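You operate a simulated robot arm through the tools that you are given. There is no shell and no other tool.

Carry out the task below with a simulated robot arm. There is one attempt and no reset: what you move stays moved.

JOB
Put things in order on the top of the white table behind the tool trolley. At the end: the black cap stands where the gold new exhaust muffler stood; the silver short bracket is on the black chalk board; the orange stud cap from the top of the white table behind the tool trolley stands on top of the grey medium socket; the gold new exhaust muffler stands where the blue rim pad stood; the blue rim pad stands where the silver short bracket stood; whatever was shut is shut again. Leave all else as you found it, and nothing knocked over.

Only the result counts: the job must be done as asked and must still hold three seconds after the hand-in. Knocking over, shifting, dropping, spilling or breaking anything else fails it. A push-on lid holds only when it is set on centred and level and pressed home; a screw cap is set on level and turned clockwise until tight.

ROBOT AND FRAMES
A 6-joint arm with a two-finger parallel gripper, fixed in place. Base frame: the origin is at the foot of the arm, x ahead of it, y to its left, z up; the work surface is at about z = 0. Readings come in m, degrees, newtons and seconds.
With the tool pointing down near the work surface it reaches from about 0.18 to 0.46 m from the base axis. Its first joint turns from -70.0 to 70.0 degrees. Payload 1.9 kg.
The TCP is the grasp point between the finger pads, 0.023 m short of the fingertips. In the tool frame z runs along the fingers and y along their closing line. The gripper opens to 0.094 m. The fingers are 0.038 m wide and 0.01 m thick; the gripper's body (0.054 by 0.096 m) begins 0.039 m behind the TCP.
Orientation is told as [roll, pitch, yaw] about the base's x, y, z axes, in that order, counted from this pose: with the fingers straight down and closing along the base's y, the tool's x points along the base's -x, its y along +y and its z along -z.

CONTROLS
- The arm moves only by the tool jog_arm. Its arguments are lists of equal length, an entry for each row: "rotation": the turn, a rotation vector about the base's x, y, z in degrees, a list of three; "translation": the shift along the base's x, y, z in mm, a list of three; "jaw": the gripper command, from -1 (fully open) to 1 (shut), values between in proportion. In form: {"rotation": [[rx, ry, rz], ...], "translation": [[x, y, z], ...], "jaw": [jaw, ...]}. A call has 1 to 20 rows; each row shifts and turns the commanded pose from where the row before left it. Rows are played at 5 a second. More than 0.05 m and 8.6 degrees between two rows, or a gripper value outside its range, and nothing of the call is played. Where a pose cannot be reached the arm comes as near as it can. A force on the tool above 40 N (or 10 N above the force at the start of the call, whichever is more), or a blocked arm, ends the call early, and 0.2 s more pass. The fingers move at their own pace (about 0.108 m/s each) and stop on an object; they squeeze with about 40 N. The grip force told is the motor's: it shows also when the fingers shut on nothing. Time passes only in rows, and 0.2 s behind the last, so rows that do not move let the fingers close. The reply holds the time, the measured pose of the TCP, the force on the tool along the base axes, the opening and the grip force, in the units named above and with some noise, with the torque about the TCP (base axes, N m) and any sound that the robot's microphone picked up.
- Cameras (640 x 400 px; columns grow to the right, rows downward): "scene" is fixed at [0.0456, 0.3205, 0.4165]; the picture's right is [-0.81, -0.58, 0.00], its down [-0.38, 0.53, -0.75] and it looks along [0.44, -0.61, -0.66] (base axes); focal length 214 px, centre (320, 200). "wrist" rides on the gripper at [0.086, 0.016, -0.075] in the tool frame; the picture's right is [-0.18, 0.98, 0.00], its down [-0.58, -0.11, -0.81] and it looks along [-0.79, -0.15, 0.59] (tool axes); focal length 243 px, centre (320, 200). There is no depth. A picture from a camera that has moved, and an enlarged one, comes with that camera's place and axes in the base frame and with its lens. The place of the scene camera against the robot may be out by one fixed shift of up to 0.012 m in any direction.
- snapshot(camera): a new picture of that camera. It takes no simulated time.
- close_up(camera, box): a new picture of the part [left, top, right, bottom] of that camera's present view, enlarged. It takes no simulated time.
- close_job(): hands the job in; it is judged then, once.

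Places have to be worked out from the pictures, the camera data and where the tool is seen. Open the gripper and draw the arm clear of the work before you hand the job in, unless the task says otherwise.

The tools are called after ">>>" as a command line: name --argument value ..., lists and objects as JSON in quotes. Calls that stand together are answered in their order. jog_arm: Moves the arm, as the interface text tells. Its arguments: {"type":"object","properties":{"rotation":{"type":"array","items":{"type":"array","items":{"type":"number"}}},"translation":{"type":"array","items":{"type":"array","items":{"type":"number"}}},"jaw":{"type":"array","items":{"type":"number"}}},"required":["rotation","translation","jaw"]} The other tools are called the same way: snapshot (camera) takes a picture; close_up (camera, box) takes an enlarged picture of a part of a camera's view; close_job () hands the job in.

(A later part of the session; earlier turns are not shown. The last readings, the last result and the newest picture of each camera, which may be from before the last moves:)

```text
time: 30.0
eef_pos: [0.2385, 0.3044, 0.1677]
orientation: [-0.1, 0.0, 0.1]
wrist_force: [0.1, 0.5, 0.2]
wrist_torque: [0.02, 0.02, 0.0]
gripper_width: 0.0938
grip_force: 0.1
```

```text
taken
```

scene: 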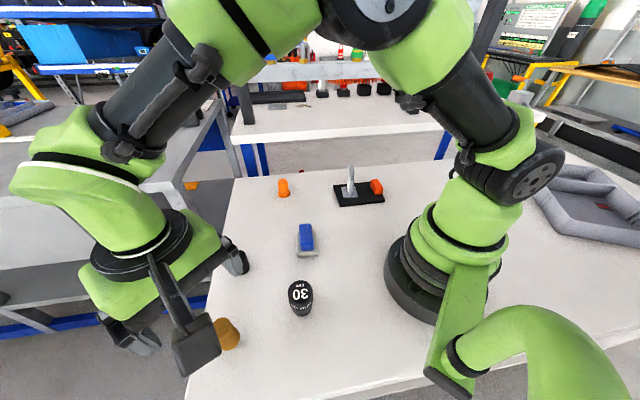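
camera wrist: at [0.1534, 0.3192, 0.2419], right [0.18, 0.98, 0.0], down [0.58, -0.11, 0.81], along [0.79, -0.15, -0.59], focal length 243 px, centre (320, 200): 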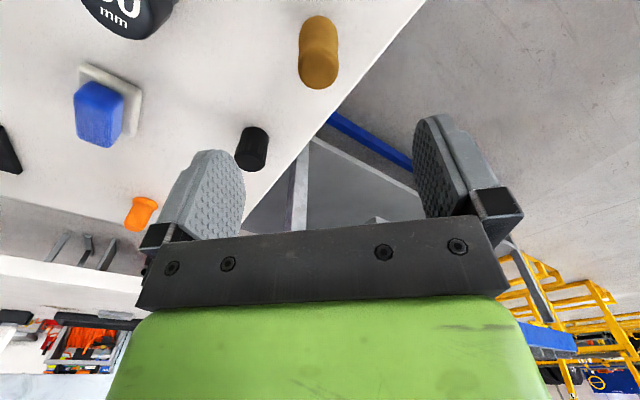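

>>> close_up --camera "wrist" --box '[270, 0, 370, 100]'

>>> close_up --camera "wrist" --box '[220, 100, 300, 180]'

>>> close_up --camera "wrist" --box '[60, 0, 180, 150]'

```text
4.00 times, centred on (320, 50) of wrist
camera zoom: at [0.1534, 0.3192, 0.2419], right [0.18, 0.98, 0.0], down [0.58, -0.11, 0.81], along [0.79, -0.15, -0.59], focal length 970 px, centre (320, 800)
```

zoom: 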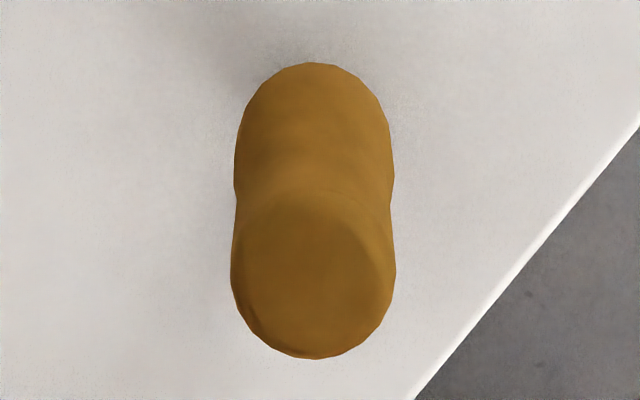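

```text
5.00 times, centred on (260, 140) of wrist
camera zoom: at [0.1534, 0.3192, 0.2419], right [0.18, 0.98, 0.0], down [0.58, -0.11, 0.81], along [0.79, -0.15, -0.59], focal length 1213 px, centre (620, 500)
```

zoom: 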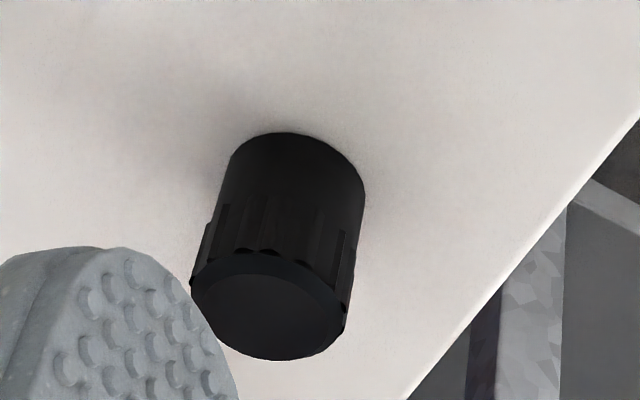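

```text
2.67 times, centred on (120, 75) of wrist
camera zoom: at [0.1534, 0.3192, 0.2419], right [0.18, 0.98, 0.0], down [0.58, -0.11, 0.81], along [0.79, -0.15, -0.59], focal length 647 px, centre (853, 533)
```

zoom: 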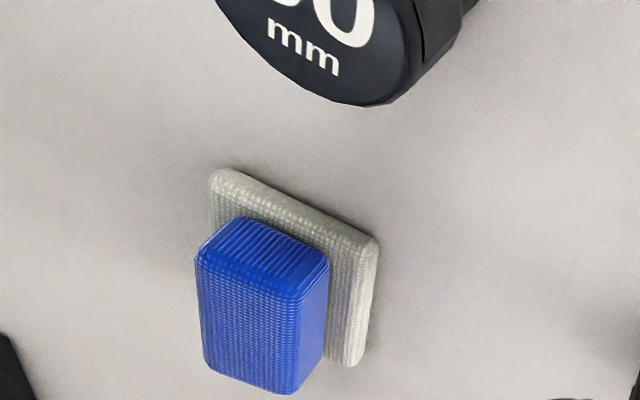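

The muffler stands at about (0.238, 0.302): 62 mm tall, 30–35 mm wide. I descend over it with the jaws open.

>>> jog_arm --rotation '[[0, 0, 0], [0, 0, 0], [0, 0, 0], [0, 0, 0]]' --translation '[[-1, -1.5, -20], [0, 0, -25], [0, 0, -20], [0, 0, 0]]' --jaw '[-1, -1, -1, -1]'

>>> snapshot --camera "wrist"

>>> close_up --camera "wrist" --box '[260, 30, 380, 150]'

```text
time: 31.0
eef_pos: [0.2372, 0.3038, 0.1021]
orientation: [0.1, 0.0, 0.0]
wrist_force: [0.1, 0.2, 0.6]
wrist_torque: [-0.03, 0.03, 0.02]
gripper_width: 0.094
grip_force: 0.0
```

```text
taken
camera wrist: at [0.1518, 0.3177, 0.1776], right [0.18, 0.98, 0.0], down [0.58, -0.11, 0.81], along [0.79, -0.15, -0.59], focal length 243 px, centre (320, 200)
```

wrist: 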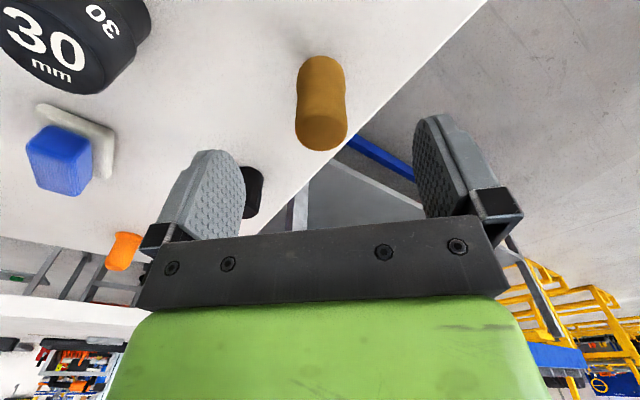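

```text
3.33 times, centred on (320, 90) of wrist
camera zoom: at [0.1518, 0.3177, 0.1776], right [0.18, 0.98, 0.0], down [0.58, -0.11, 0.81], along [0.79, -0.15, -0.59], focal length 809 px, centre (320, 567)
```

zoom: 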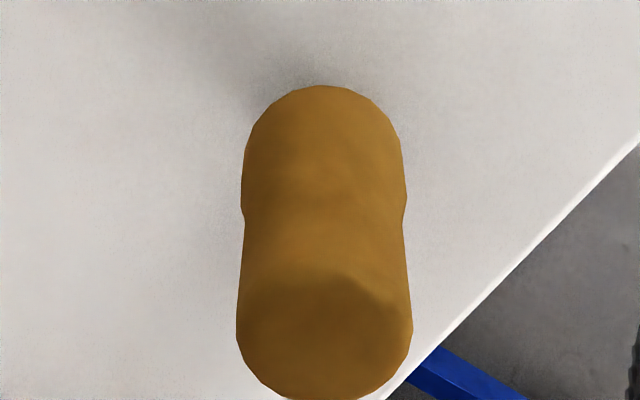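

Aligned. I go down to TCP z about 0.033 and close on the muffler.

>>> jog_arm --rotation '[[0, 0, 0], [0, 0, 0], [0, 0, 0], [0, 0, 0], [0, 0, 0], [0, 0, 0], [0, 0, 0]]' --translation '[[2, 0.3, -25], [0, 0, -25], [0, 0, -19], [0, 0, 0], [0, 0, 0], [0, 0, 0], [0, 0, 0]]' --jaw '[-1, -1, -1, -1, 1, 1, 1]'

>>> snapshot --camera "wrist"

>>> close_up --camera "scene" --box '[160, 280, 300, 400]'

```text
time: 32.6
eef_pos: [0.2404, 0.3031, 0.0365]
orientation: [0.1, 0.0, 0.0]
wrist_force: [0.2, -0.5, -0.3]
wrist_torque: [0.0, -0.04, 0.02]
gripper_width: 0.0304
grip_force: 39.9
```

```text
taken
camera wrist: at [0.1542, 0.319, 0.1104], right [0.18, 0.98, 0.0], down [0.58, -0.11, 0.81], along [0.79, -0.15, -0.59], focal length 243 px, centre (320, 200)
```

wrist: 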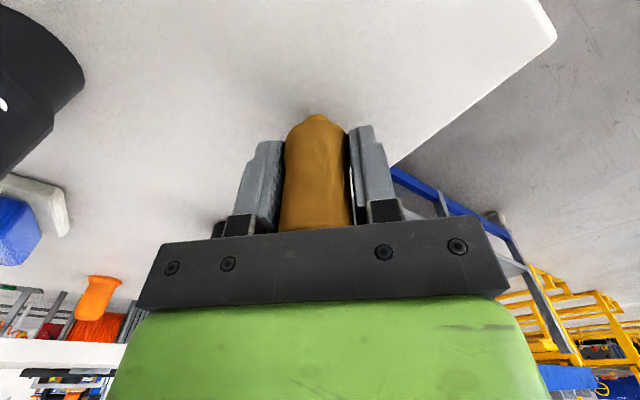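

```text
3.33 times, centred on (230, 340) of scene
camera zoom: at [0.0456, 0.3205, 0.4165], right [-0.81, -0.58, 0.0], down [-0.38, 0.53, -0.75], along [0.44, -0.61, -0.66], focal length 715 px, centre (620, -267)
```

zoom: 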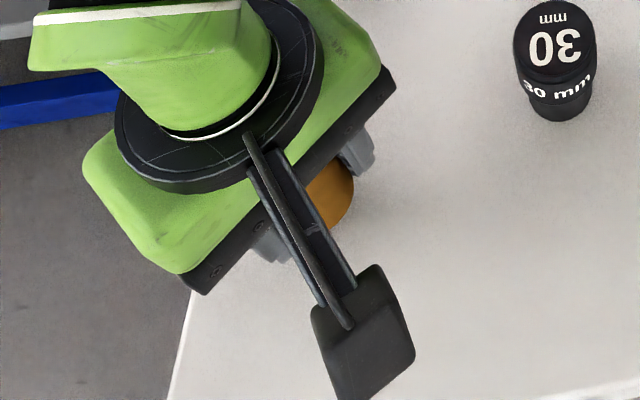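

Muffler held (30 mm). I lift it 100 mm and carry it to the pad's old place (0.4045, 0.077).

>>> jog_arm --rotation '[[0, 0, 0], [0, 0, 0], [0, 0, 0], [0, 0, 0]]' --translation '[[0, 0, 10], [0, 0, 30], [0, 0, 30], [0, 0, 30]]' --jaw '[1, 1, 1, 1]'

>>> jog_arm --rotation '[[0, 0, 0], [0, 0, 0], [0, 0, 0], [0, 0, 0], [0, 0, 0], [0, 0, 0], [0, 0, 0], [0, 0, 0], [0, 0, 0], [0, 0, 0]]' --translation '[[18.33, -25, 0], [18.33, -25, 0], [18.33, -25, 0], [18.33, -25, 0], [18.33, -25, 0], [18.33, -25, 0], [18.33, -25, 0], [18.33, -25, 0], [18.33, -25, 0], [0, 0, 0]]' --jaw '[1, 1, 1, 1, 1, 1, 1, 1, 1, 1]'

>>> snapshot --camera "wrist"

>>> snapshot --camera "scene"

```text
time: 33.6
eef_pos: [0.2392, 0.3032, 0.1333]
orientation: [-0.1, 0.0, 0.0]
wrist_force: [-0.3, -0.1, -1.2]
wrist_torque: [-0.03, -0.04, 0.01]
gripper_width: 0.0306
grip_force: 40.3
```

```text
time: 35.8
eef_pos: [0.4049, 0.078, 0.1358]
orientation: [0.0, 0.0, -0.1]
wrist_force: [0.1, 0.0, 0.1]
wrist_torque: [0.03, -0.02, 0.01]
gripper_width: 0.0305
grip_force: 39.9
```

```text
taken
camera wrist: at [0.3203, 0.0934, 0.2102], right [0.18, 0.98, 0.0], down [0.58, -0.11, 0.81], along [0.79, -0.15, -0.59], focal length 243 px, centre (320, 200)
```

wrist: 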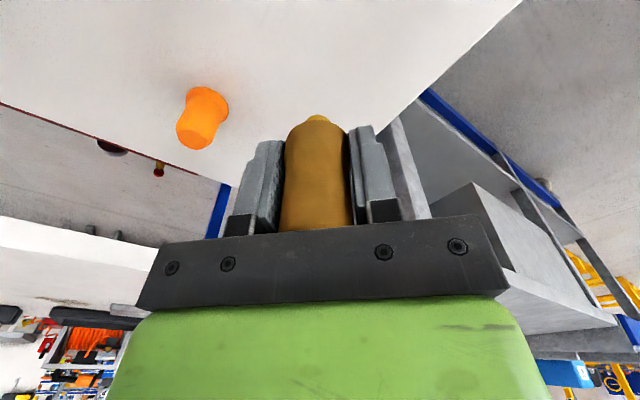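

```text
taken
```

scene: 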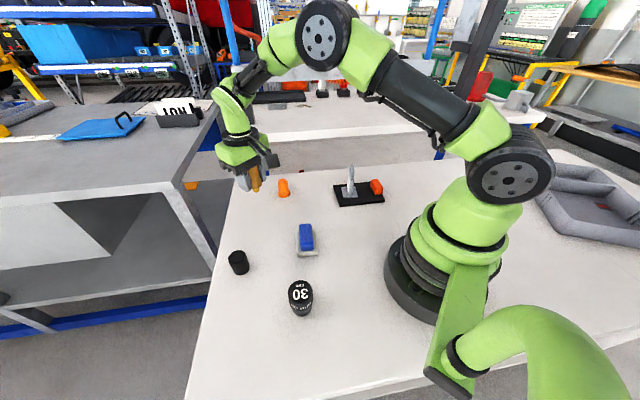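

>>> close_up --camera "wrist" --box '[260, 100, 380, 240]'

>>> close_up --camera "scene" --box '[210, 140, 300, 220]'

```text
2.86 times, centred on (320, 170) of wrist
camera zoom: at [0.3203, 0.0934, 0.2102], right [0.18, 0.98, 0.0], down [0.58, -0.11, 0.81], along [0.79, -0.15, -0.59], focal length 693 px, centre (320, 286)
```

zoom: 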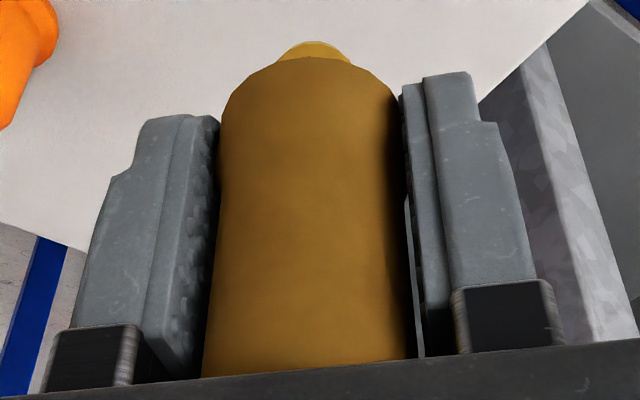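

```text
5.00 times, centred on (255, 180) of scene
camera zoom: at [0.0456, 0.3205, 0.4165], right [-0.81, -0.58, 0.0], down [-0.38, 0.53, -0.75], along [0.44, -0.61, -0.66], focal length 1072 px, centre (645, 300)
```

zoom: 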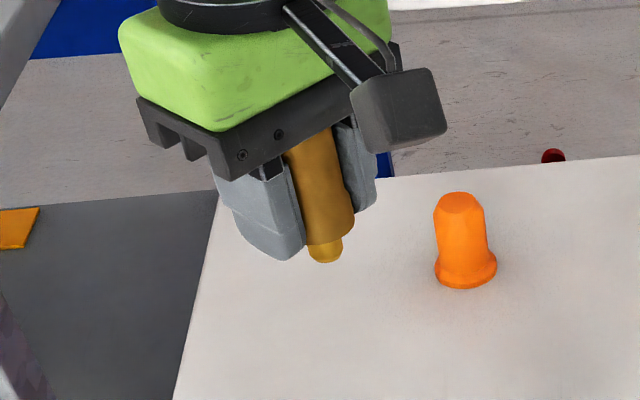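

The muffler has a narrow stub at its bottom, on which it stands; it hangs vertical in the grip. I lower it to a few mm above the table.

>>> jog_arm --rotation '[[0, 0, 0], [0, 0, 0], [0, 0, 0], [0, 0, 0], [0, 0, 0], [0, 0, 0]]' --translation '[[0, 0, -25], [0, 0, -25], [0, 0, -20], [0, 0, -18], [0, 0, -8], [0, 0, 0]]' --jaw '[1, 1, 1, 1, 1, 1]'

>>> close_up --camera "scene" --box '[210, 150, 310, 240]'

>>> close_up --camera "wrist" --box '[240, 80, 400, 240]'

```text
time: 37.2
eef_pos: [0.406, 0.0777, 0.0389]
orientation: [0.0, 0.0, 0.0]
wrist_force: [0.2, -0.2, -1.1]
wrist_torque: [0.0, 0.01, -0.01]
gripper_width: 0.0305
grip_force: 40.0
```

```text
4.44 times, centred on (260, 195) of scene
camera zoom: at [0.0456, 0.3205, 0.4165], right [-0.81, -0.58, 0.0], down [-0.38, 0.53, -0.75], along [0.44, -0.61, -0.66], focal length 953 px, centre (587, 222)
```

zoom: 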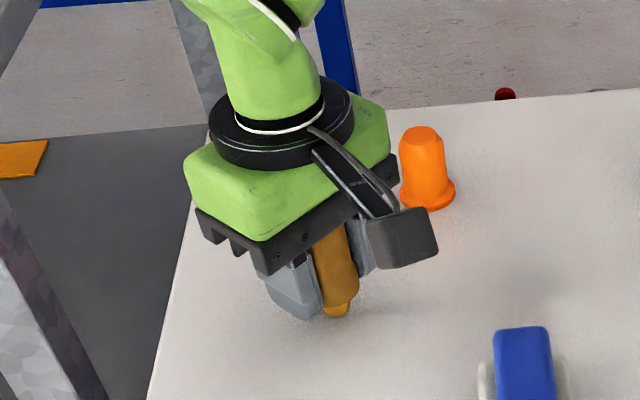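

```text
2.50 times, centred on (320, 160) of wrist
camera zoom: at [0.3192, 0.0932, 0.1133], right [0.18, 0.98, 0.0], down [0.58, -0.11, 0.81], along [0.79, -0.15, -0.59], focal length 606 px, centre (320, 300)
```

zoom: 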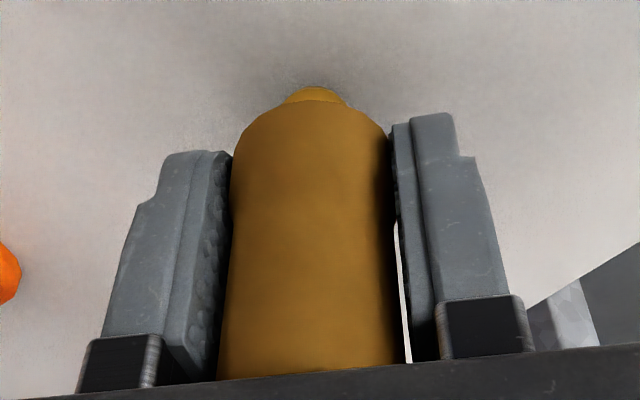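

Just above the table. I step down carefully to contact.

>>> jog_arm --rotation '[[0, 0, 0], [0, 0, 0]]' --translation '[[0, 0, -1.5], [0, 0, 0]]' --jaw '[1, 1]'

>>> jog_arm --rotation '[[0, 0, 0], [0, 0, 0]]' --translation '[[0, 0, -1], [0, 0, 0]]' --jaw '[1, 1]'

>>> jog_arm --rotation '[[0, 0, 0], [0, 0, 0]]' --translation '[[0, 0, -0.7], [0, 0, 0]]' --jaw '[1, 1]'

```text
time: 37.8
eef_pos: [0.4057, 0.0779, 0.0375]
orientation: [-0.1, 0.0, 0.0]
wrist_force: [-0.2, -0.4, -1.1]
wrist_torque: [0.01, -0.03, 0.01]
gripper_width: 0.0305
grip_force: 40.0
```

```text
time: 38.4
eef_pos: [0.4037, 0.0788, 0.0364]
orientation: [0.0, -0.1, 0.1]
wrist_force: [0.5, 1.7, -0.4]
wrist_torque: [0.01, 0.0, 0.02]
gripper_width: 0.0308
grip_force: 40.2
```

```text
time: 39.0
eef_pos: [0.4058, 0.0786, 0.0356]
orientation: [0.0, 0.0, 0.0]
wrist_force: [-0.5, -1.0, -0.5]
wrist_torque: [0.03, -0.04, 0.02]
gripper_width: 0.0307
grip_force: 39.9
```

>>> jog_arm --rotation '[[0, 0, 0], [0, 0, 0]]' --translation '[[0, 0, -0.5], [0, 0, 0]]' --jaw '[1, 1]'

>>> jog_arm --rotation '[[0, 0, 0], [0, 0, 0]]' --translation '[[0, 0, -0.4], [0, 0, 0]]' --jaw '[1, 1]'

```text
time: 39.6
eef_pos: [0.4048, 0.079, 0.035]
orientation: [0.0, 0.0, 0.1]
wrist_force: [-2.3, -0.5, 6.0]
wrist_torque: [-0.04, 0.1, -0.01]
gripper_width: 0.0307
grip_force: 40.6
```

```text
time: 40.2
eef_pos: [0.4043, 0.078, 0.0357]
orientation: [0.0, -0.3, 0.0]
wrist_force: [4.9, 2.0, 9.9]
wrist_torque: [0.07, -0.07, 0.01]
gripper_width: 0.0304
grip_force: 40.3
```

Light contact (10 N). I open the jaws and look before rising.

>>> jog_arm --rotation '[[0, 0, 0], [0, 0, 0], [0, 0, 0], [0, 0, 0]]' --translation '[[0, 0, 0.2], [0, 0, 0], [0, 0, 0], [0, 0, 0]]' --jaw '[1, 0.2, -0.3, -0.3]'

>>> snapshot --camera "wrist"

>>> close_up --camera "scene" --box '[210, 150, 310, 240]'

```text
time: 41.2
eef_pos: [0.4043, 0.0776, 0.0358]
orientation: [0.1, 0.1, 0.0]
wrist_force: [-0.9, 0.3, 0.1]
wrist_torque: [-0.02, 0.01, 0.02]
gripper_width: 0.061
grip_force: 0.0
```

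```text
taken
camera wrist: at [0.3181, 0.0934, 0.11], right [0.18, 0.98, 0.0], down [0.58, -0.11, 0.81], along [0.79, -0.15, -0.59], focal length 243 px, centre (320, 200)
```

wrist: 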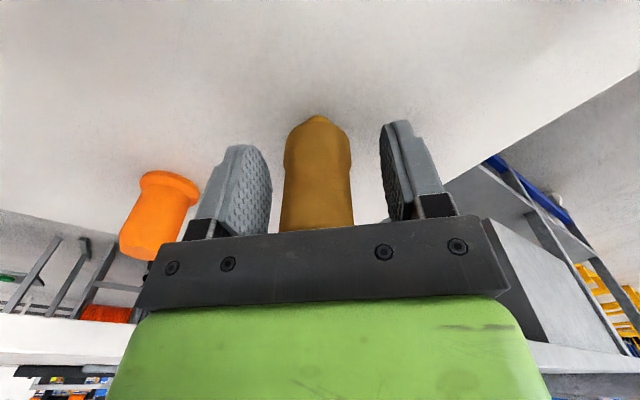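

```text
4.44 times, centred on (260, 195) of scene
camera zoom: at [0.0456, 0.3205, 0.4165], right [-0.81, -0.58, 0.0], down [-0.38, 0.53, -0.75], along [0.44, -0.61, -0.66], focal length 953 px, centre (587, 222)
```

zoom: 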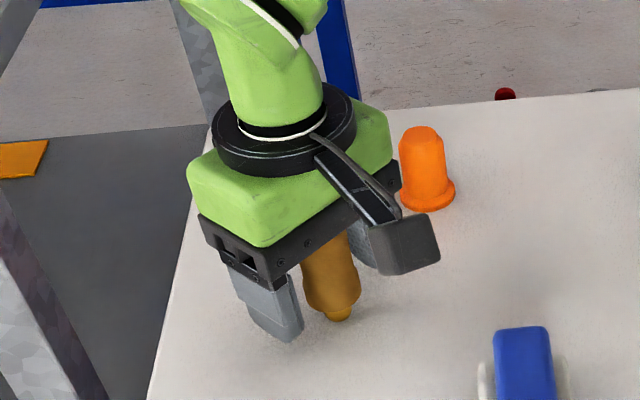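

The muffler stands free and upright. I rise straight up and check it.

>>> jog_arm --rotation '[[0, 0, 0], [0, 0, 0], [0, 0, 0], [0, 0, 0], [0, 0, 0]]' --translation '[[0, 0, 10], [0, 0, 25], [0, 0, 30], [0, 0, 35], [0, 0, 0]]' --jaw '[-0.3, -0.3, -0.3, -0.3, -0.3]'

>>> snapshot --camera "wrist"

>>> close_up --camera "scene" --box '[200, 160, 420, 298]'

```text
time: 42.4
eef_pos: [0.4017, 0.0799, 0.135]
orientation: [0.0, 0.0, 0.0]
wrist_force: [1.0, 0.0, -0.2]
wrist_torque: [-0.03, 0.01, 0.0]
gripper_width: 0.061
grip_force: 0.1
```

```text
taken
camera wrist: at [0.3161, 0.0948, 0.2091], right [0.18, 0.98, 0.0], down [0.58, -0.11, 0.81], along [0.79, -0.15, -0.59], focal length 243 px, centre (320, 200)
```

wrist: 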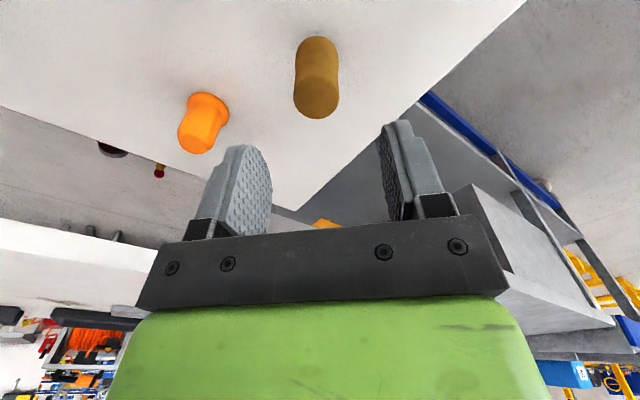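

```text
2.90 times, centred on (310, 229) of scene
camera zoom: at [0.0456, 0.3205, 0.4165], right [-0.81, -0.58, 0.0], down [-0.38, 0.53, -0.75], along [0.44, -0.61, -0.66], focal length 622 px, centre (349, 116)
```

zoom: 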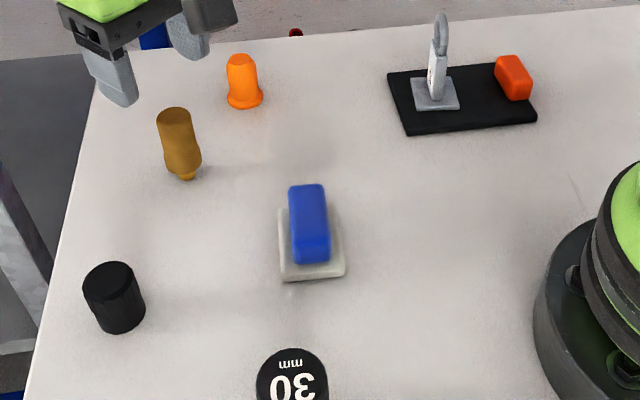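

Muffler stands at the pad's old place. Next the black cap near (0.332, 0.204): I move above it and look.

>>> jog_arm --rotation '[[0, 0, 0], [0, 0, 0], [0, 0, 0], [0, 0, 0], [0, 0, 0], [0, 0, 0]]' --translation '[[-14.5, 25, 2], [-14.5, 25, 2], [-14.5, 25, 2], [-14.5, 25, 2], [-14.5, 25, 2], [0, 0, 0]]' --jaw '[-0.3, -0.3, -0.3, -0.3, -0.3, -0.3]'

>>> snapshot --camera "wrist"

>>> close_up --camera "wrist" --box '[260, 0, 380, 120]'

```text
time: 43.8
eef_pos: [0.3287, 0.2047, 0.1456]
orientation: [0.0, 0.1, -0.1]
wrist_force: [0.4, 0.7, 0.1]
wrist_torque: [0.01, 0.01, 0.0]
gripper_width: 0.0611
grip_force: 0.1
```

```text
taken
camera wrist: at [0.2425, 0.2193, 0.22], right [0.18, 0.98, 0.0], down [0.58, -0.11, 0.81], along [0.79, -0.15, -0.59], focal length 243 px, centre (320, 200)
```

wrist: 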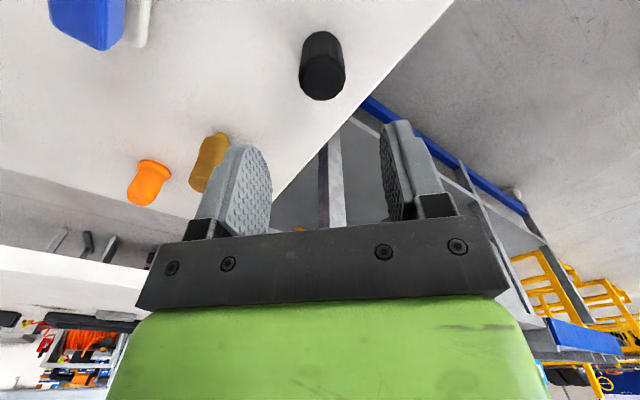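

```text
3.33 times, centred on (320, 60) of wrist
camera zoom: at [0.2425, 0.2193, 0.22], right [0.18, 0.98, 0.0], down [0.58, -0.11, 0.81], along [0.79, -0.15, -0.59], focal length 809 px, centre (320, 667)
```

zoom: 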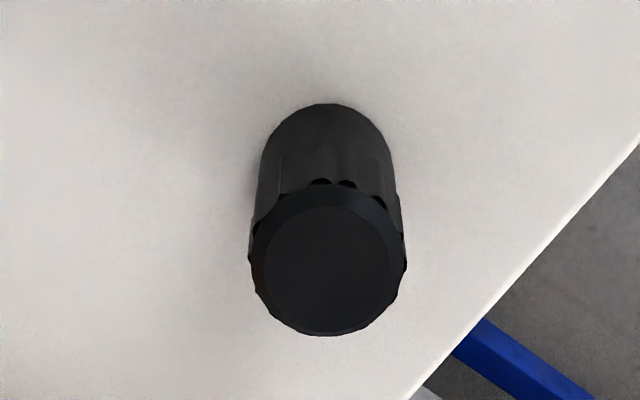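

The cap is about 2 mm from straight below the TCP, 45 mm tall and 34 mm wide. I correct and descend.

>>> jog_arm --rotation '[[0, 0, 0], [0, 0, 0], [0, 0, 0], [0, 0, 0], [0, 0, 0]]' --translation '[[2.4, 1.3, -15], [0, 0, -25], [0, 0, -25], [0, 0, -15], [0, 0, 0]]' --jaw '[-0.3, -0.3, -0.3, -0.3, -0.3]'

>>> snapshot --camera "wrist"

```text
time: 45.0
eef_pos: [0.3344, 0.205, 0.0634]
orientation: [0.1, 0.0, 0.0]
wrist_force: [-0.2, 0.7, -0.3]
wrist_torque: [-0.04, -0.01, 0.03]
gripper_width: 0.061
grip_force: 0.2
```

```text
taken
camera wrist: at [0.2482, 0.22, 0.1392], right [0.18, 0.98, 0.0], down [0.58, -0.11, 0.81], along [0.79, -0.15, -0.59], focal length 243 px, centre (320, 200)
```

wrist: 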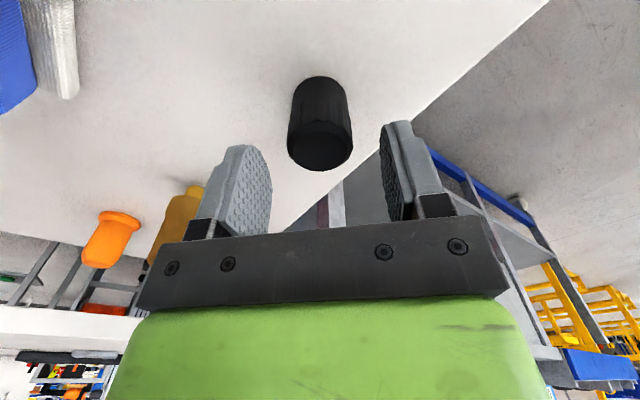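

Centred between the fingers. I go down 34 mm and close.

>>> jog_arm --rotation '[[0, 0, 0], [0, 0, 0], [0, 0, 0], [0, 0, 0], [0, 0, 0], [0, 0, 0]]' --translation '[[0, 0, -20], [0, 0, -14], [0, 0, 0], [0, 0, 0], [0, 0, 0], [0, 0, 0]]' --jaw '[-0.3, -0.3, -0.3, 1, 1, 1]'

>>> snapshot --camera "wrist"

>>> close_up --camera "scene" --box '[190, 210, 310, 320]'

```text
time: 46.4
eef_pos: [0.333, 0.2051, 0.0306]
orientation: [0.0, 0.0, 0.0]
wrist_force: [-0.1, 0.1, 0.9]
wrist_torque: [0.01, 0.02, -0.01]
gripper_width: 0.0327
grip_force: 40.0
```

```text
taken
camera wrist: at [0.2472, 0.2202, 0.1053], right [0.18, 0.98, 0.0], down [0.58, -0.11, 0.81], along [0.79, -0.15, -0.59], focal length 243 px, centre (320, 200)
```

wrist: 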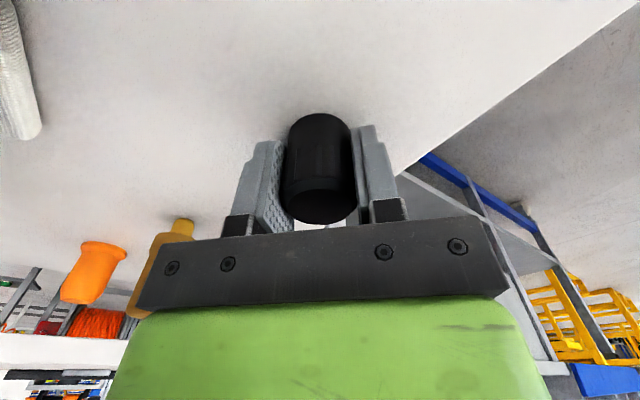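

```text
3.64 times, centred on (250, 265) of scene
camera zoom: at [0.0456, 0.3205, 0.4165], right [-0.81, -0.58, 0.0], down [-0.38, 0.53, -0.75], along [0.44, -0.61, -0.66], focal length 780 px, centre (574, -36)
```

zoom: 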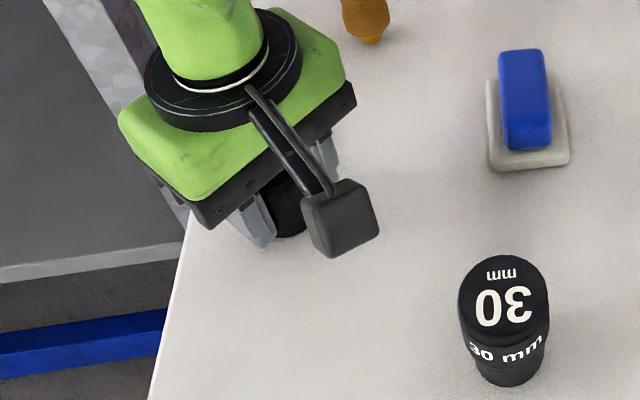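

Cap held (33 mm). I lift it, carry it to the muffler's old place (about (0.238, 0.302)) and lower to just above the table.

>>> jog_arm --rotation '[[0, 0, 0], [0, 0, 0], [0, 0, 0], [0, 0, 0], [0, 0, 0], [0, 0, 0], [0, 0, 0], [0, 0, 0], [0, 0, 0]]' --translation '[[0, 0, 10], [0, 0, 30], [0, 0, 30], [-19.3, 19.6, 0], [-19.3, 19.6, 0], [-19.3, 19.6, 0], [-19.3, 19.6, 0], [-19.2, 19.8, 0], [0, 0, 0]]' --jaw '[1, 1, 1, 1, 1, 1, 1, 1, 1]'

>>> snapshot --camera "wrist"

>>> snapshot --camera "scene"

```text
time: 48.4
eef_pos: [0.2364, 0.3043, 0.1001]
orientation: [0.1, 0.0, 0.0]
wrist_force: [0.5, 0.3, -0.1]
wrist_torque: [0.02, 0.0, 0.01]
gripper_width: 0.0324
grip_force: 40.8
```

```text
taken
camera wrist: at [0.1515, 0.3193, 0.1756], right [0.18, 0.98, 0.0], down [0.58, -0.11, 0.81], along [0.79, -0.15, -0.59], focal length 243 px, centre (320, 200)
```

wrist: 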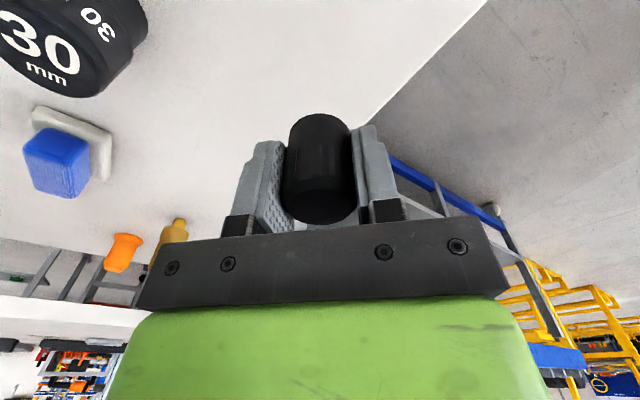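

```text
taken
```

scene: 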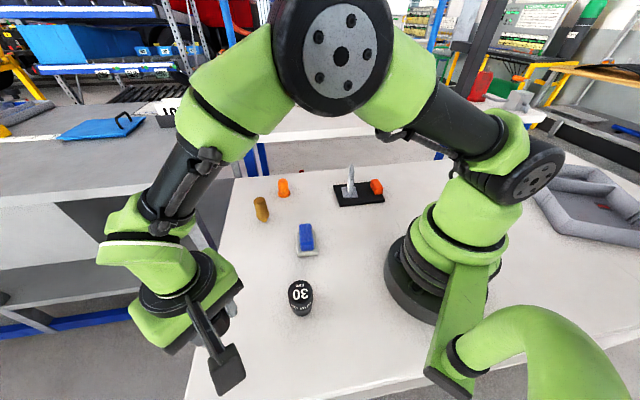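

Over the spot. I lower 66 mm and then step to contact.

>>> jog_arm --rotation '[[0, 0, 0], [0, 0, 0], [0, 0, 0], [0, 0, 0], [0, 0, 0]]' --translation '[[0.5, 0, -25], [0, 0, -22], [0, 0, -12], [0, 0, -8], [0, 0, 0]]' --jaw '[1, 1, 1, 1, 1]'

>>> jog_arm --rotation '[[0, 0, 0], [0, 0, 0]]' --translation '[[0, 0, -1.2], [0, 0, 0]]' --jaw '[1, 1]'

>>> jog_arm --rotation '[[0, 0, 0], [0, 0, 0]]' --translation '[[0, 0, -0.8], [0, 0, 0]]' --jaw '[1, 1]'

>>> jog_arm --rotation '[[0, 0, 0], [0, 0, 0]]' --translation '[[0, 0, -0.6], [0, 0, 0]]' --jaw '[1, 1]'

```text
time: 49.6
eef_pos: [0.2377, 0.3042, 0.0356]
orientation: [0.0, 0.1, 0.0]
wrist_force: [0.2, -0.8, -0.6]
wrist_torque: [-0.02, 0.01, 0.0]
gripper_width: 0.0326
grip_force: 40.4
```

```text
time: 50.2
eef_pos: [0.2374, 0.3036, 0.0335]
orientation: [0.0, 0.0, 0.0]
wrist_force: [0.4, 0.6, 0.8]
wrist_torque: [0.02, 0.01, 0.01]
gripper_width: 0.0324
grip_force: 39.8
```

```text
time: 50.8
eef_pos: [0.2392, 0.3041, 0.0325]
orientation: [0.1, -0.1, 0.0]
wrist_force: [0.0, -0.2, 0.7]
wrist_torque: [0.02, -0.01, 0.03]
gripper_width: 0.0321
grip_force: 40.5
```

```text
time: 51.4
eef_pos: [0.237, 0.3043, 0.0319]
orientation: [-0.1, 0.0, 0.0]
wrist_force: [0.3, 0.7, -0.3]
wrist_torque: [-0.02, 0.04, -0.02]
gripper_width: 0.0325
grip_force: 39.7
```

>>> jog_arm --rotation '[[0, 0, 0], [0, 0, 0]]' --translation '[[0, 0, -0.5], [0, 0, 0]]' --jaw '[1, 1]'

>>> jog_arm --rotation '[[0, 0, 0], [0, 0, 0]]' --translation '[[0, 0, -0.4], [0, 0, 0]]' --jaw '[1, 1]'

```text
time: 52.0
eef_pos: [0.2382, 0.3032, 0.0316]
orientation: [-0.1, 0.0, 0.1]
wrist_force: [-0.3, -0.4, -0.6]
wrist_torque: [0.01, -0.03, -0.04]
gripper_width: 0.0322
grip_force: 39.4
```

```text
time: 52.6
eef_pos: [0.2375, 0.3038, 0.0301]
orientation: [0.0, 0.0, 0.0]
wrist_force: [0.6, -0.2, -1.5]
wrist_torque: [0.01, -0.02, 0.0]
gripper_width: 0.0326
grip_force: 39.9
```

>>> jog_arm --rotation '[[0, 0, 0], [0, 0, 0]]' --translation '[[0, 0, -0.4], [0, 0, 0]]' --jaw '[1, 1]'

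>>> jog_arm --rotation '[[0, 0, 0], [0, 0, 0]]' --translation '[[0, 0, -0.4], [0, 0, 0]]' --jaw '[1, 1]'

```text
time: 53.2
eef_pos: [0.2382, 0.3036, 0.0312]
orientation: [0.0, 0.0, 0.0]
wrist_force: [-0.4, 0.2, 0.5]
wrist_torque: [-0.03, -0.04, -0.01]
gripper_width: 0.0322
grip_force: 40.0
```

```text
time: 53.8
eef_pos: [0.2373, 0.3024, 0.0318]
orientation: [0.2, -0.1, 0.0]
wrist_force: [-3.1, -5.7, 22.6]
wrist_torque: [-0.27, 0.13, 0.02]
gripper_width: 0.0323
grip_force: 39.9
```

Contact with the table. I ease up 0.3 mm, open the jaws, and rise.

>>> jog_arm --rotation '[[0, 0, 0], [0, 0, 0], [0, 0, 0], [0, 0, 0]]' --translation '[[0, 0, 0.4], [0, 0, 0], [0, 0, 0], [0, 0, 0]]' --jaw '[1, 0.2, -0.3, -0.3]'

>>> jog_arm --rotation '[[0, 0, 0], [0, 0, 0], [0, 0, 0], [0, 0, 0], [0, 0, 0]]' --translation '[[0, 0, 10], [0, 0, 25], [0, 0, 35], [0, 0, 40], [0, 0, 0]]' --jaw '[-0.3, -0.3, -0.3, -0.3, -0.3]'

>>> snapshot --camera "wrist"

>>> snapshot --camera "scene"

```text
time: 54.8
eef_pos: [0.2374, 0.303, 0.0299]
orientation: [0.0, 0.0, 0.0]
wrist_force: [0.4, -0.1, 0.3]
wrist_torque: [0.0, -0.02, 0.0]
gripper_width: 0.0611
grip_force: 0.0
```

```text
time: 56.0
eef_pos: [0.2369, 0.3046, 0.1392]
orientation: [0.0, 0.0, -0.1]
wrist_force: [-1.0, -0.5, 0.2]
wrist_torque: [0.01, 0.01, 0.01]
gripper_width: 0.0613
grip_force: 0.1
```

```text
taken
camera wrist: at [0.1518, 0.319, 0.2137], right [0.18, 0.98, 0.0], down [0.58, -0.11, 0.81], along [0.79, -0.15, -0.59], focal length 243 px, centre (320, 200)
```

wrist: 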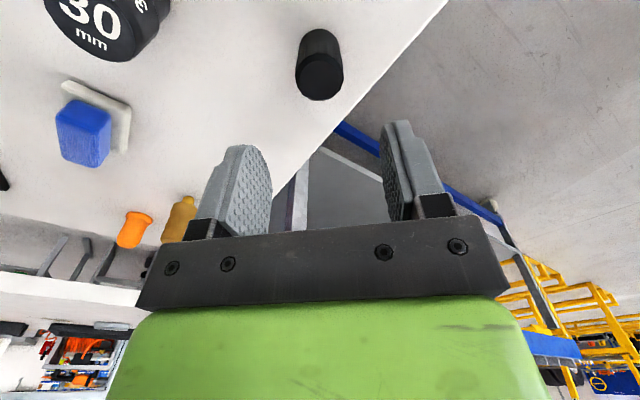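

```text
taken
```

scene: 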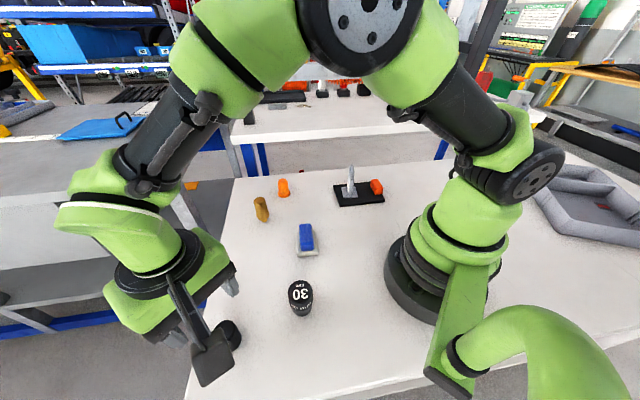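

The cap stands at the muffler's old place. Now I look at the grey 30 mm socket from above to measure its position and top height.

>>> jog_arm --rotation '[[0, 0, 0], [0, 0, 0], [0, 0, 0], [0, 0, 0], [0, 0, 0]]' --translation '[[-16, -27, 12], [-16, -27, 12], [-16, -27, 12], [-16, -27, 4], [0, 0, 0]]' --jaw '[-0.3, -0.3, -0.3, -0.3, -0.3]'

>>> snapshot --camera "wrist"

>>> snapshot --camera "scene"

```text
time: 57.2
eef_pos: [0.1748, 0.1966, 0.1814]
orientation: [0.0, 0.0, 0.0]
wrist_force: [0.0, 0.3, -0.4]
wrist_torque: [0.02, -0.01, 0.01]
gripper_width: 0.0609
grip_force: 0.1
```

```text
taken
camera wrist: at [0.089, 0.2115, 0.2552], right [0.18, 0.98, 0.0], down [0.58, -0.11, 0.81], along [0.79, -0.15, -0.59], focal length 243 px, centre (320, 200)
```

wrist: 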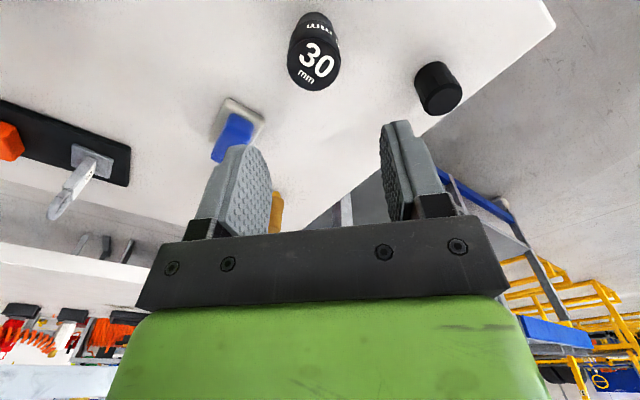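

```text
taken
```

scene: 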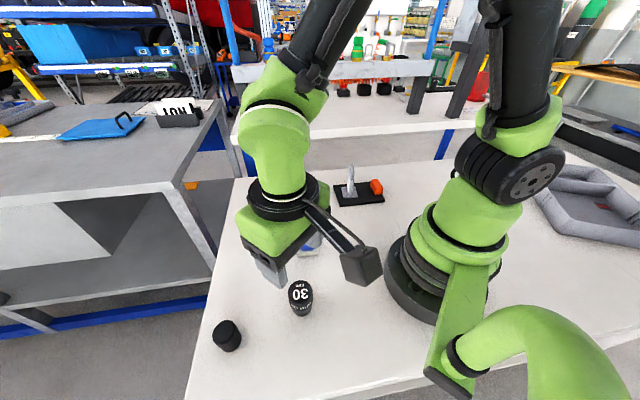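

>>> close_up --camera "wrist" --box '[260, 0, 380, 110]'

>>> close_up --camera "wrist" --box '[180, 70, 300, 180]'

>>> close_up --camera "scene" --box '[180, 260, 340, 370]'

```text
3.64 times, centred on (320, 55) of wrist
camera zoom: at [0.089, 0.2115, 0.2552], right [0.18, 0.98, 0.0], down [0.58, -0.11, 0.81], along [0.79, -0.15, -0.59], focal length 882 px, centre (320, 727)
```

zoom: 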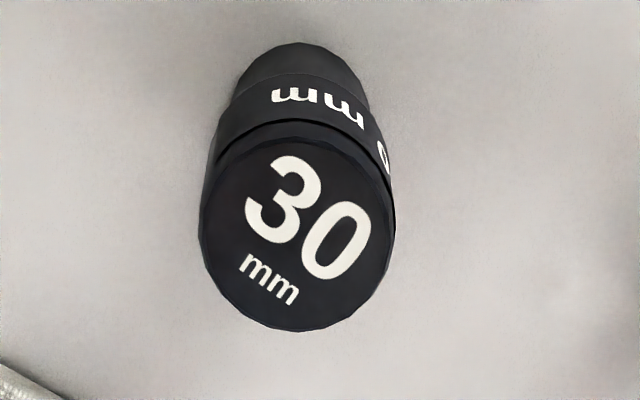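

```text
3.64 times, centred on (240, 125) of wrist
camera zoom: at [0.089, 0.2115, 0.2552], right [0.18, 0.98, 0.0], down [0.58, -0.11, 0.81], along [0.79, -0.15, -0.59], focal length 882 px, centre (611, 473)
```

zoom: 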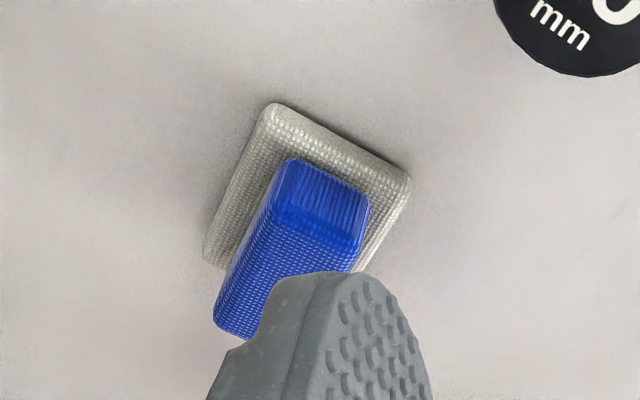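

```text
3.64 times, centred on (260, 315) of scene
camera zoom: at [0.0456, 0.3205, 0.4165], right [-0.81, -0.58, 0.0], down [-0.38, 0.53, -0.75], along [0.44, -0.61, -0.66], focal length 780 px, centre (538, -218)
```

zoom: 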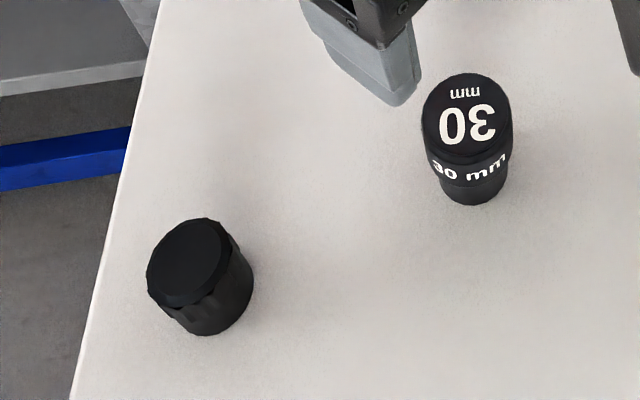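

The socket is about 69 mm tall with a 39 mm top, at about (0.173, 0.1915). The pad ended about 5 mm off (dragged a little while opening), so on the way I will close the jaws around its block once at the right spot to centre it.

>>> jog_arm --rotation '[[0, 0, -6.657], [0, 0, -6.657], [0, 0, -6.657], [0, 0, -6.657], [0, 0, -6.657], [0, 0, -6.657], [0, 0, -6.657], [0, 0, 0]]' --translation '[[12.5, -17, -6], [12.5, -17, -6], [12.5, -17, -6], [12.5, -17, -6], [12.5, -17, -6], [12.5, -17, -6], [12.5, -17, -6], [0, 0, 0]]' --jaw '[-0.3, -0.3, -0.3, -0.3, -0.3, -0.3, -0.3, -0.3]'

>>> snapshot --camera "wrist"

>>> close_up --camera "wrist" --box '[260, 0, 380, 120]'

```text
time: 59.0
eef_pos: [0.2613, 0.0764, 0.1381]
orientation: [0.0, 0.0, -46.8]
wrist_force: [0.4, 1.0, 0.6]
wrist_torque: [-0.02, 0.01, 0.0]
gripper_width: 0.0611
grip_force: 0.1
```

```text
taken
camera wrist: at [0.2147, 0.1489, 0.2132], right [0.84, 0.54, 0.0], down [0.32, -0.5, 0.81], along [0.44, -0.68, -0.59], focal length 243 px, centre (320, 200)
```

wrist: 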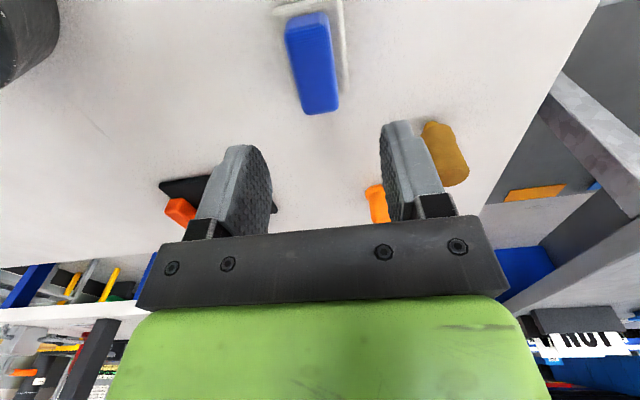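

```text
3.33 times, centred on (320, 60) of wrist
camera zoom: at [0.2147, 0.1489, 0.2132], right [0.84, 0.54, 0.0], down [0.32, -0.5, 0.81], along [0.44, -0.68, -0.59], focal length 809 px, centre (320, 667)
```

zoom: 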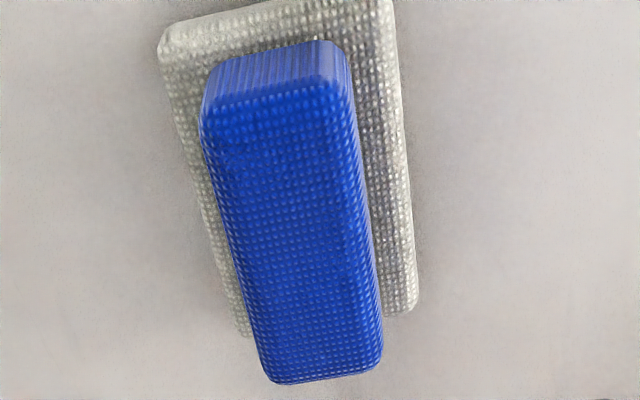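

The block is 6 mm off the TCP, which is itself over the bracket's old centre. I lower with fingertips well above the pad's base, close to centre it, and open again.

>>> jog_arm --rotation '[[0, 0, 0], [0, 0, 0], [0, 0, 0], [0, 0, 0], [0, 0, 0], [0, 0, 0]]' --translation '[[0, 0, -25], [0, 0, -25], [0, 0, -25], [0, 0, -15], [0, 0, -6], [0, 0, 0]]' --jaw '[-0.3, -0.3, -0.3, -0.3, -0.3, -0.3]'

>>> snapshot --camera "wrist"

```text
time: 60.4
eef_pos: [0.2608, 0.0771, 0.0417]
orientation: [0.0, 0.0, -46.6]
wrist_force: [0.8, 0.8, -0.9]
wrist_torque: [0.03, 0.01, -0.01]
gripper_width: 0.0609
grip_force: 0.2
```

```text
taken
camera wrist: at [0.2145, 0.149, 0.1163], right [0.84, 0.54, 0.0], down [0.32, -0.5, 0.81], along [0.44, -0.68, -0.59], focal length 243 px, centre (320, 200)
```

wrist: 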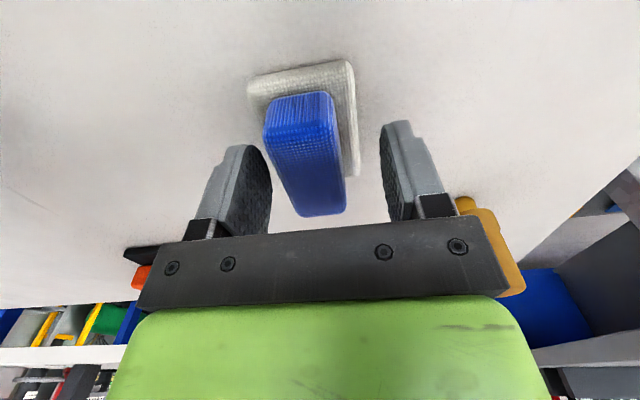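

>>> jog_arm --rotation '[[0, 0, 0], [0, 0, 0], [0, 0, 0], [0, 0, 0], [0, 0, 0], [0, 0, 0], [0, 0, 0], [0, 0, 0]]' --translation '[[0, 0, 0], [0, 0, 0], [0, 0, 0], [0, 0, 0], [0, 0, 0], [0, 0, 0], [0, 0, 0], [0, 0, 0]]' --jaw '[0.1, 0.25, 0.35, 0.42, 0.42, 0.3, -0.1, -0.3]'

>>> snapshot --camera "wrist"

```text
time: 62.2
eef_pos: [0.261, 0.0763, 0.0421]
orientation: [0.0, 0.0, -46.6]
wrist_force: [-0.4, -0.1, -1.4]
wrist_torque: [0.02, 0.01, 0.04]
gripper_width: 0.0611
grip_force: 0.1
```

```text
taken
camera wrist: at [0.2145, 0.149, 0.1165], right [0.84, 0.54, 0.0], down [0.32, -0.5, 0.81], along [0.44, -0.68, -0.59], focal length 243 px, centre (320, 200)
```

wrist: 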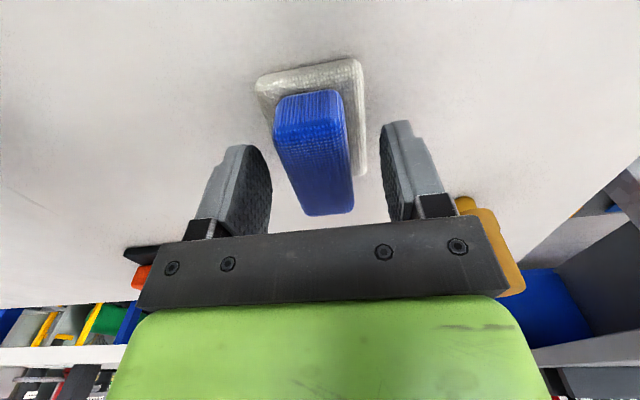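

The pad is now centred at the right spot. I rise and go above the orange stud cap near (0.4326, -0.037).

>>> jog_arm --rotation '[[0, 0, 0], [0, 0, 0], [0, 0, 0], [0, 0, 0], [0, 0, 0], [0, 0, 0], [0, 0, 0], [0, 0, 0], [0, 0, 0], [0, 0, 0], [0, 0, 0]]' --translation '[[0, 0, 30], [0, 0, 35], [0, 0, 35], [24.3, -16.2, 0], [24.3, -16.2, 0], [24.3, -16.2, 0], [24.3, -16.2, 0], [24.3, -16.2, 0], [24.3, -16.2, 0], [24.3, -16.2, 0], [0, 0, 0]]' --jaw '[-0.3, -0.3, -0.3, -0.3, -0.3, -0.3, -0.3, -0.3, -0.3, -0.3, -0.3]'

>>> snapshot --camera "wrist"

>>> close_up --camera "wrist" --box '[260, 0, 380, 120]'

>>> snapshot --camera "scene"

```text
time: 64.6
eef_pos: [0.4333, -0.0388, 0.1427]
orientation: [0.0, 0.0, -46.6]
wrist_force: [-0.3, -0.2, -1.2]
wrist_torque: [0.01, 0.01, 0.02]
gripper_width: 0.0612
grip_force: 0.0
```

```text
taken
camera wrist: at [0.3861, 0.0348, 0.2172], right [0.84, 0.54, 0.0], down [0.32, -0.5, 0.81], along [0.44, -0.68, -0.59], focal length 243 px, centre (320, 200)
```

wrist: 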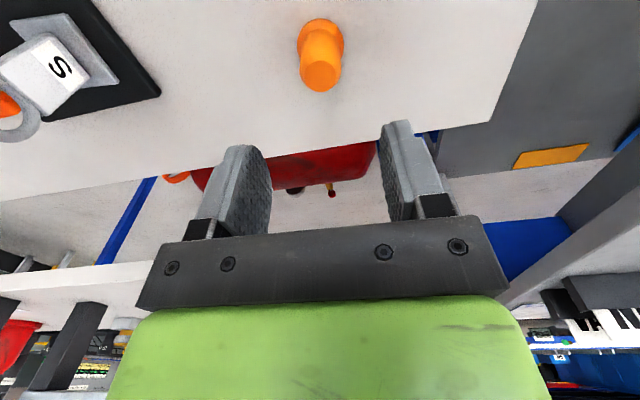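

```text
3.33 times, centred on (320, 60) of wrist
camera zoom: at [0.3861, 0.0348, 0.2172], right [0.84, 0.54, 0.0], down [0.32, -0.5, 0.81], along [0.44, -0.68, -0.59], focal length 809 px, centre (320, 667)
```

zoom: 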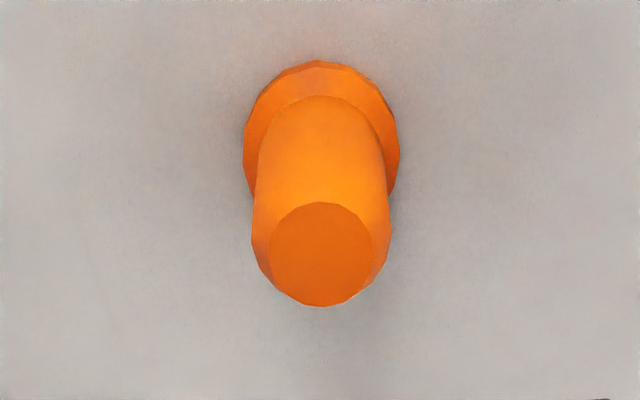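

```text
taken
```

scene: 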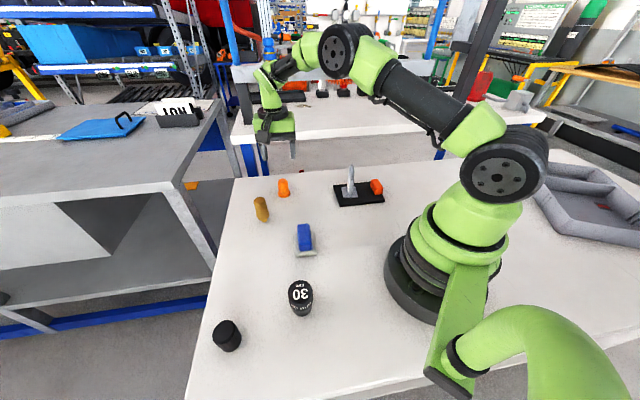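

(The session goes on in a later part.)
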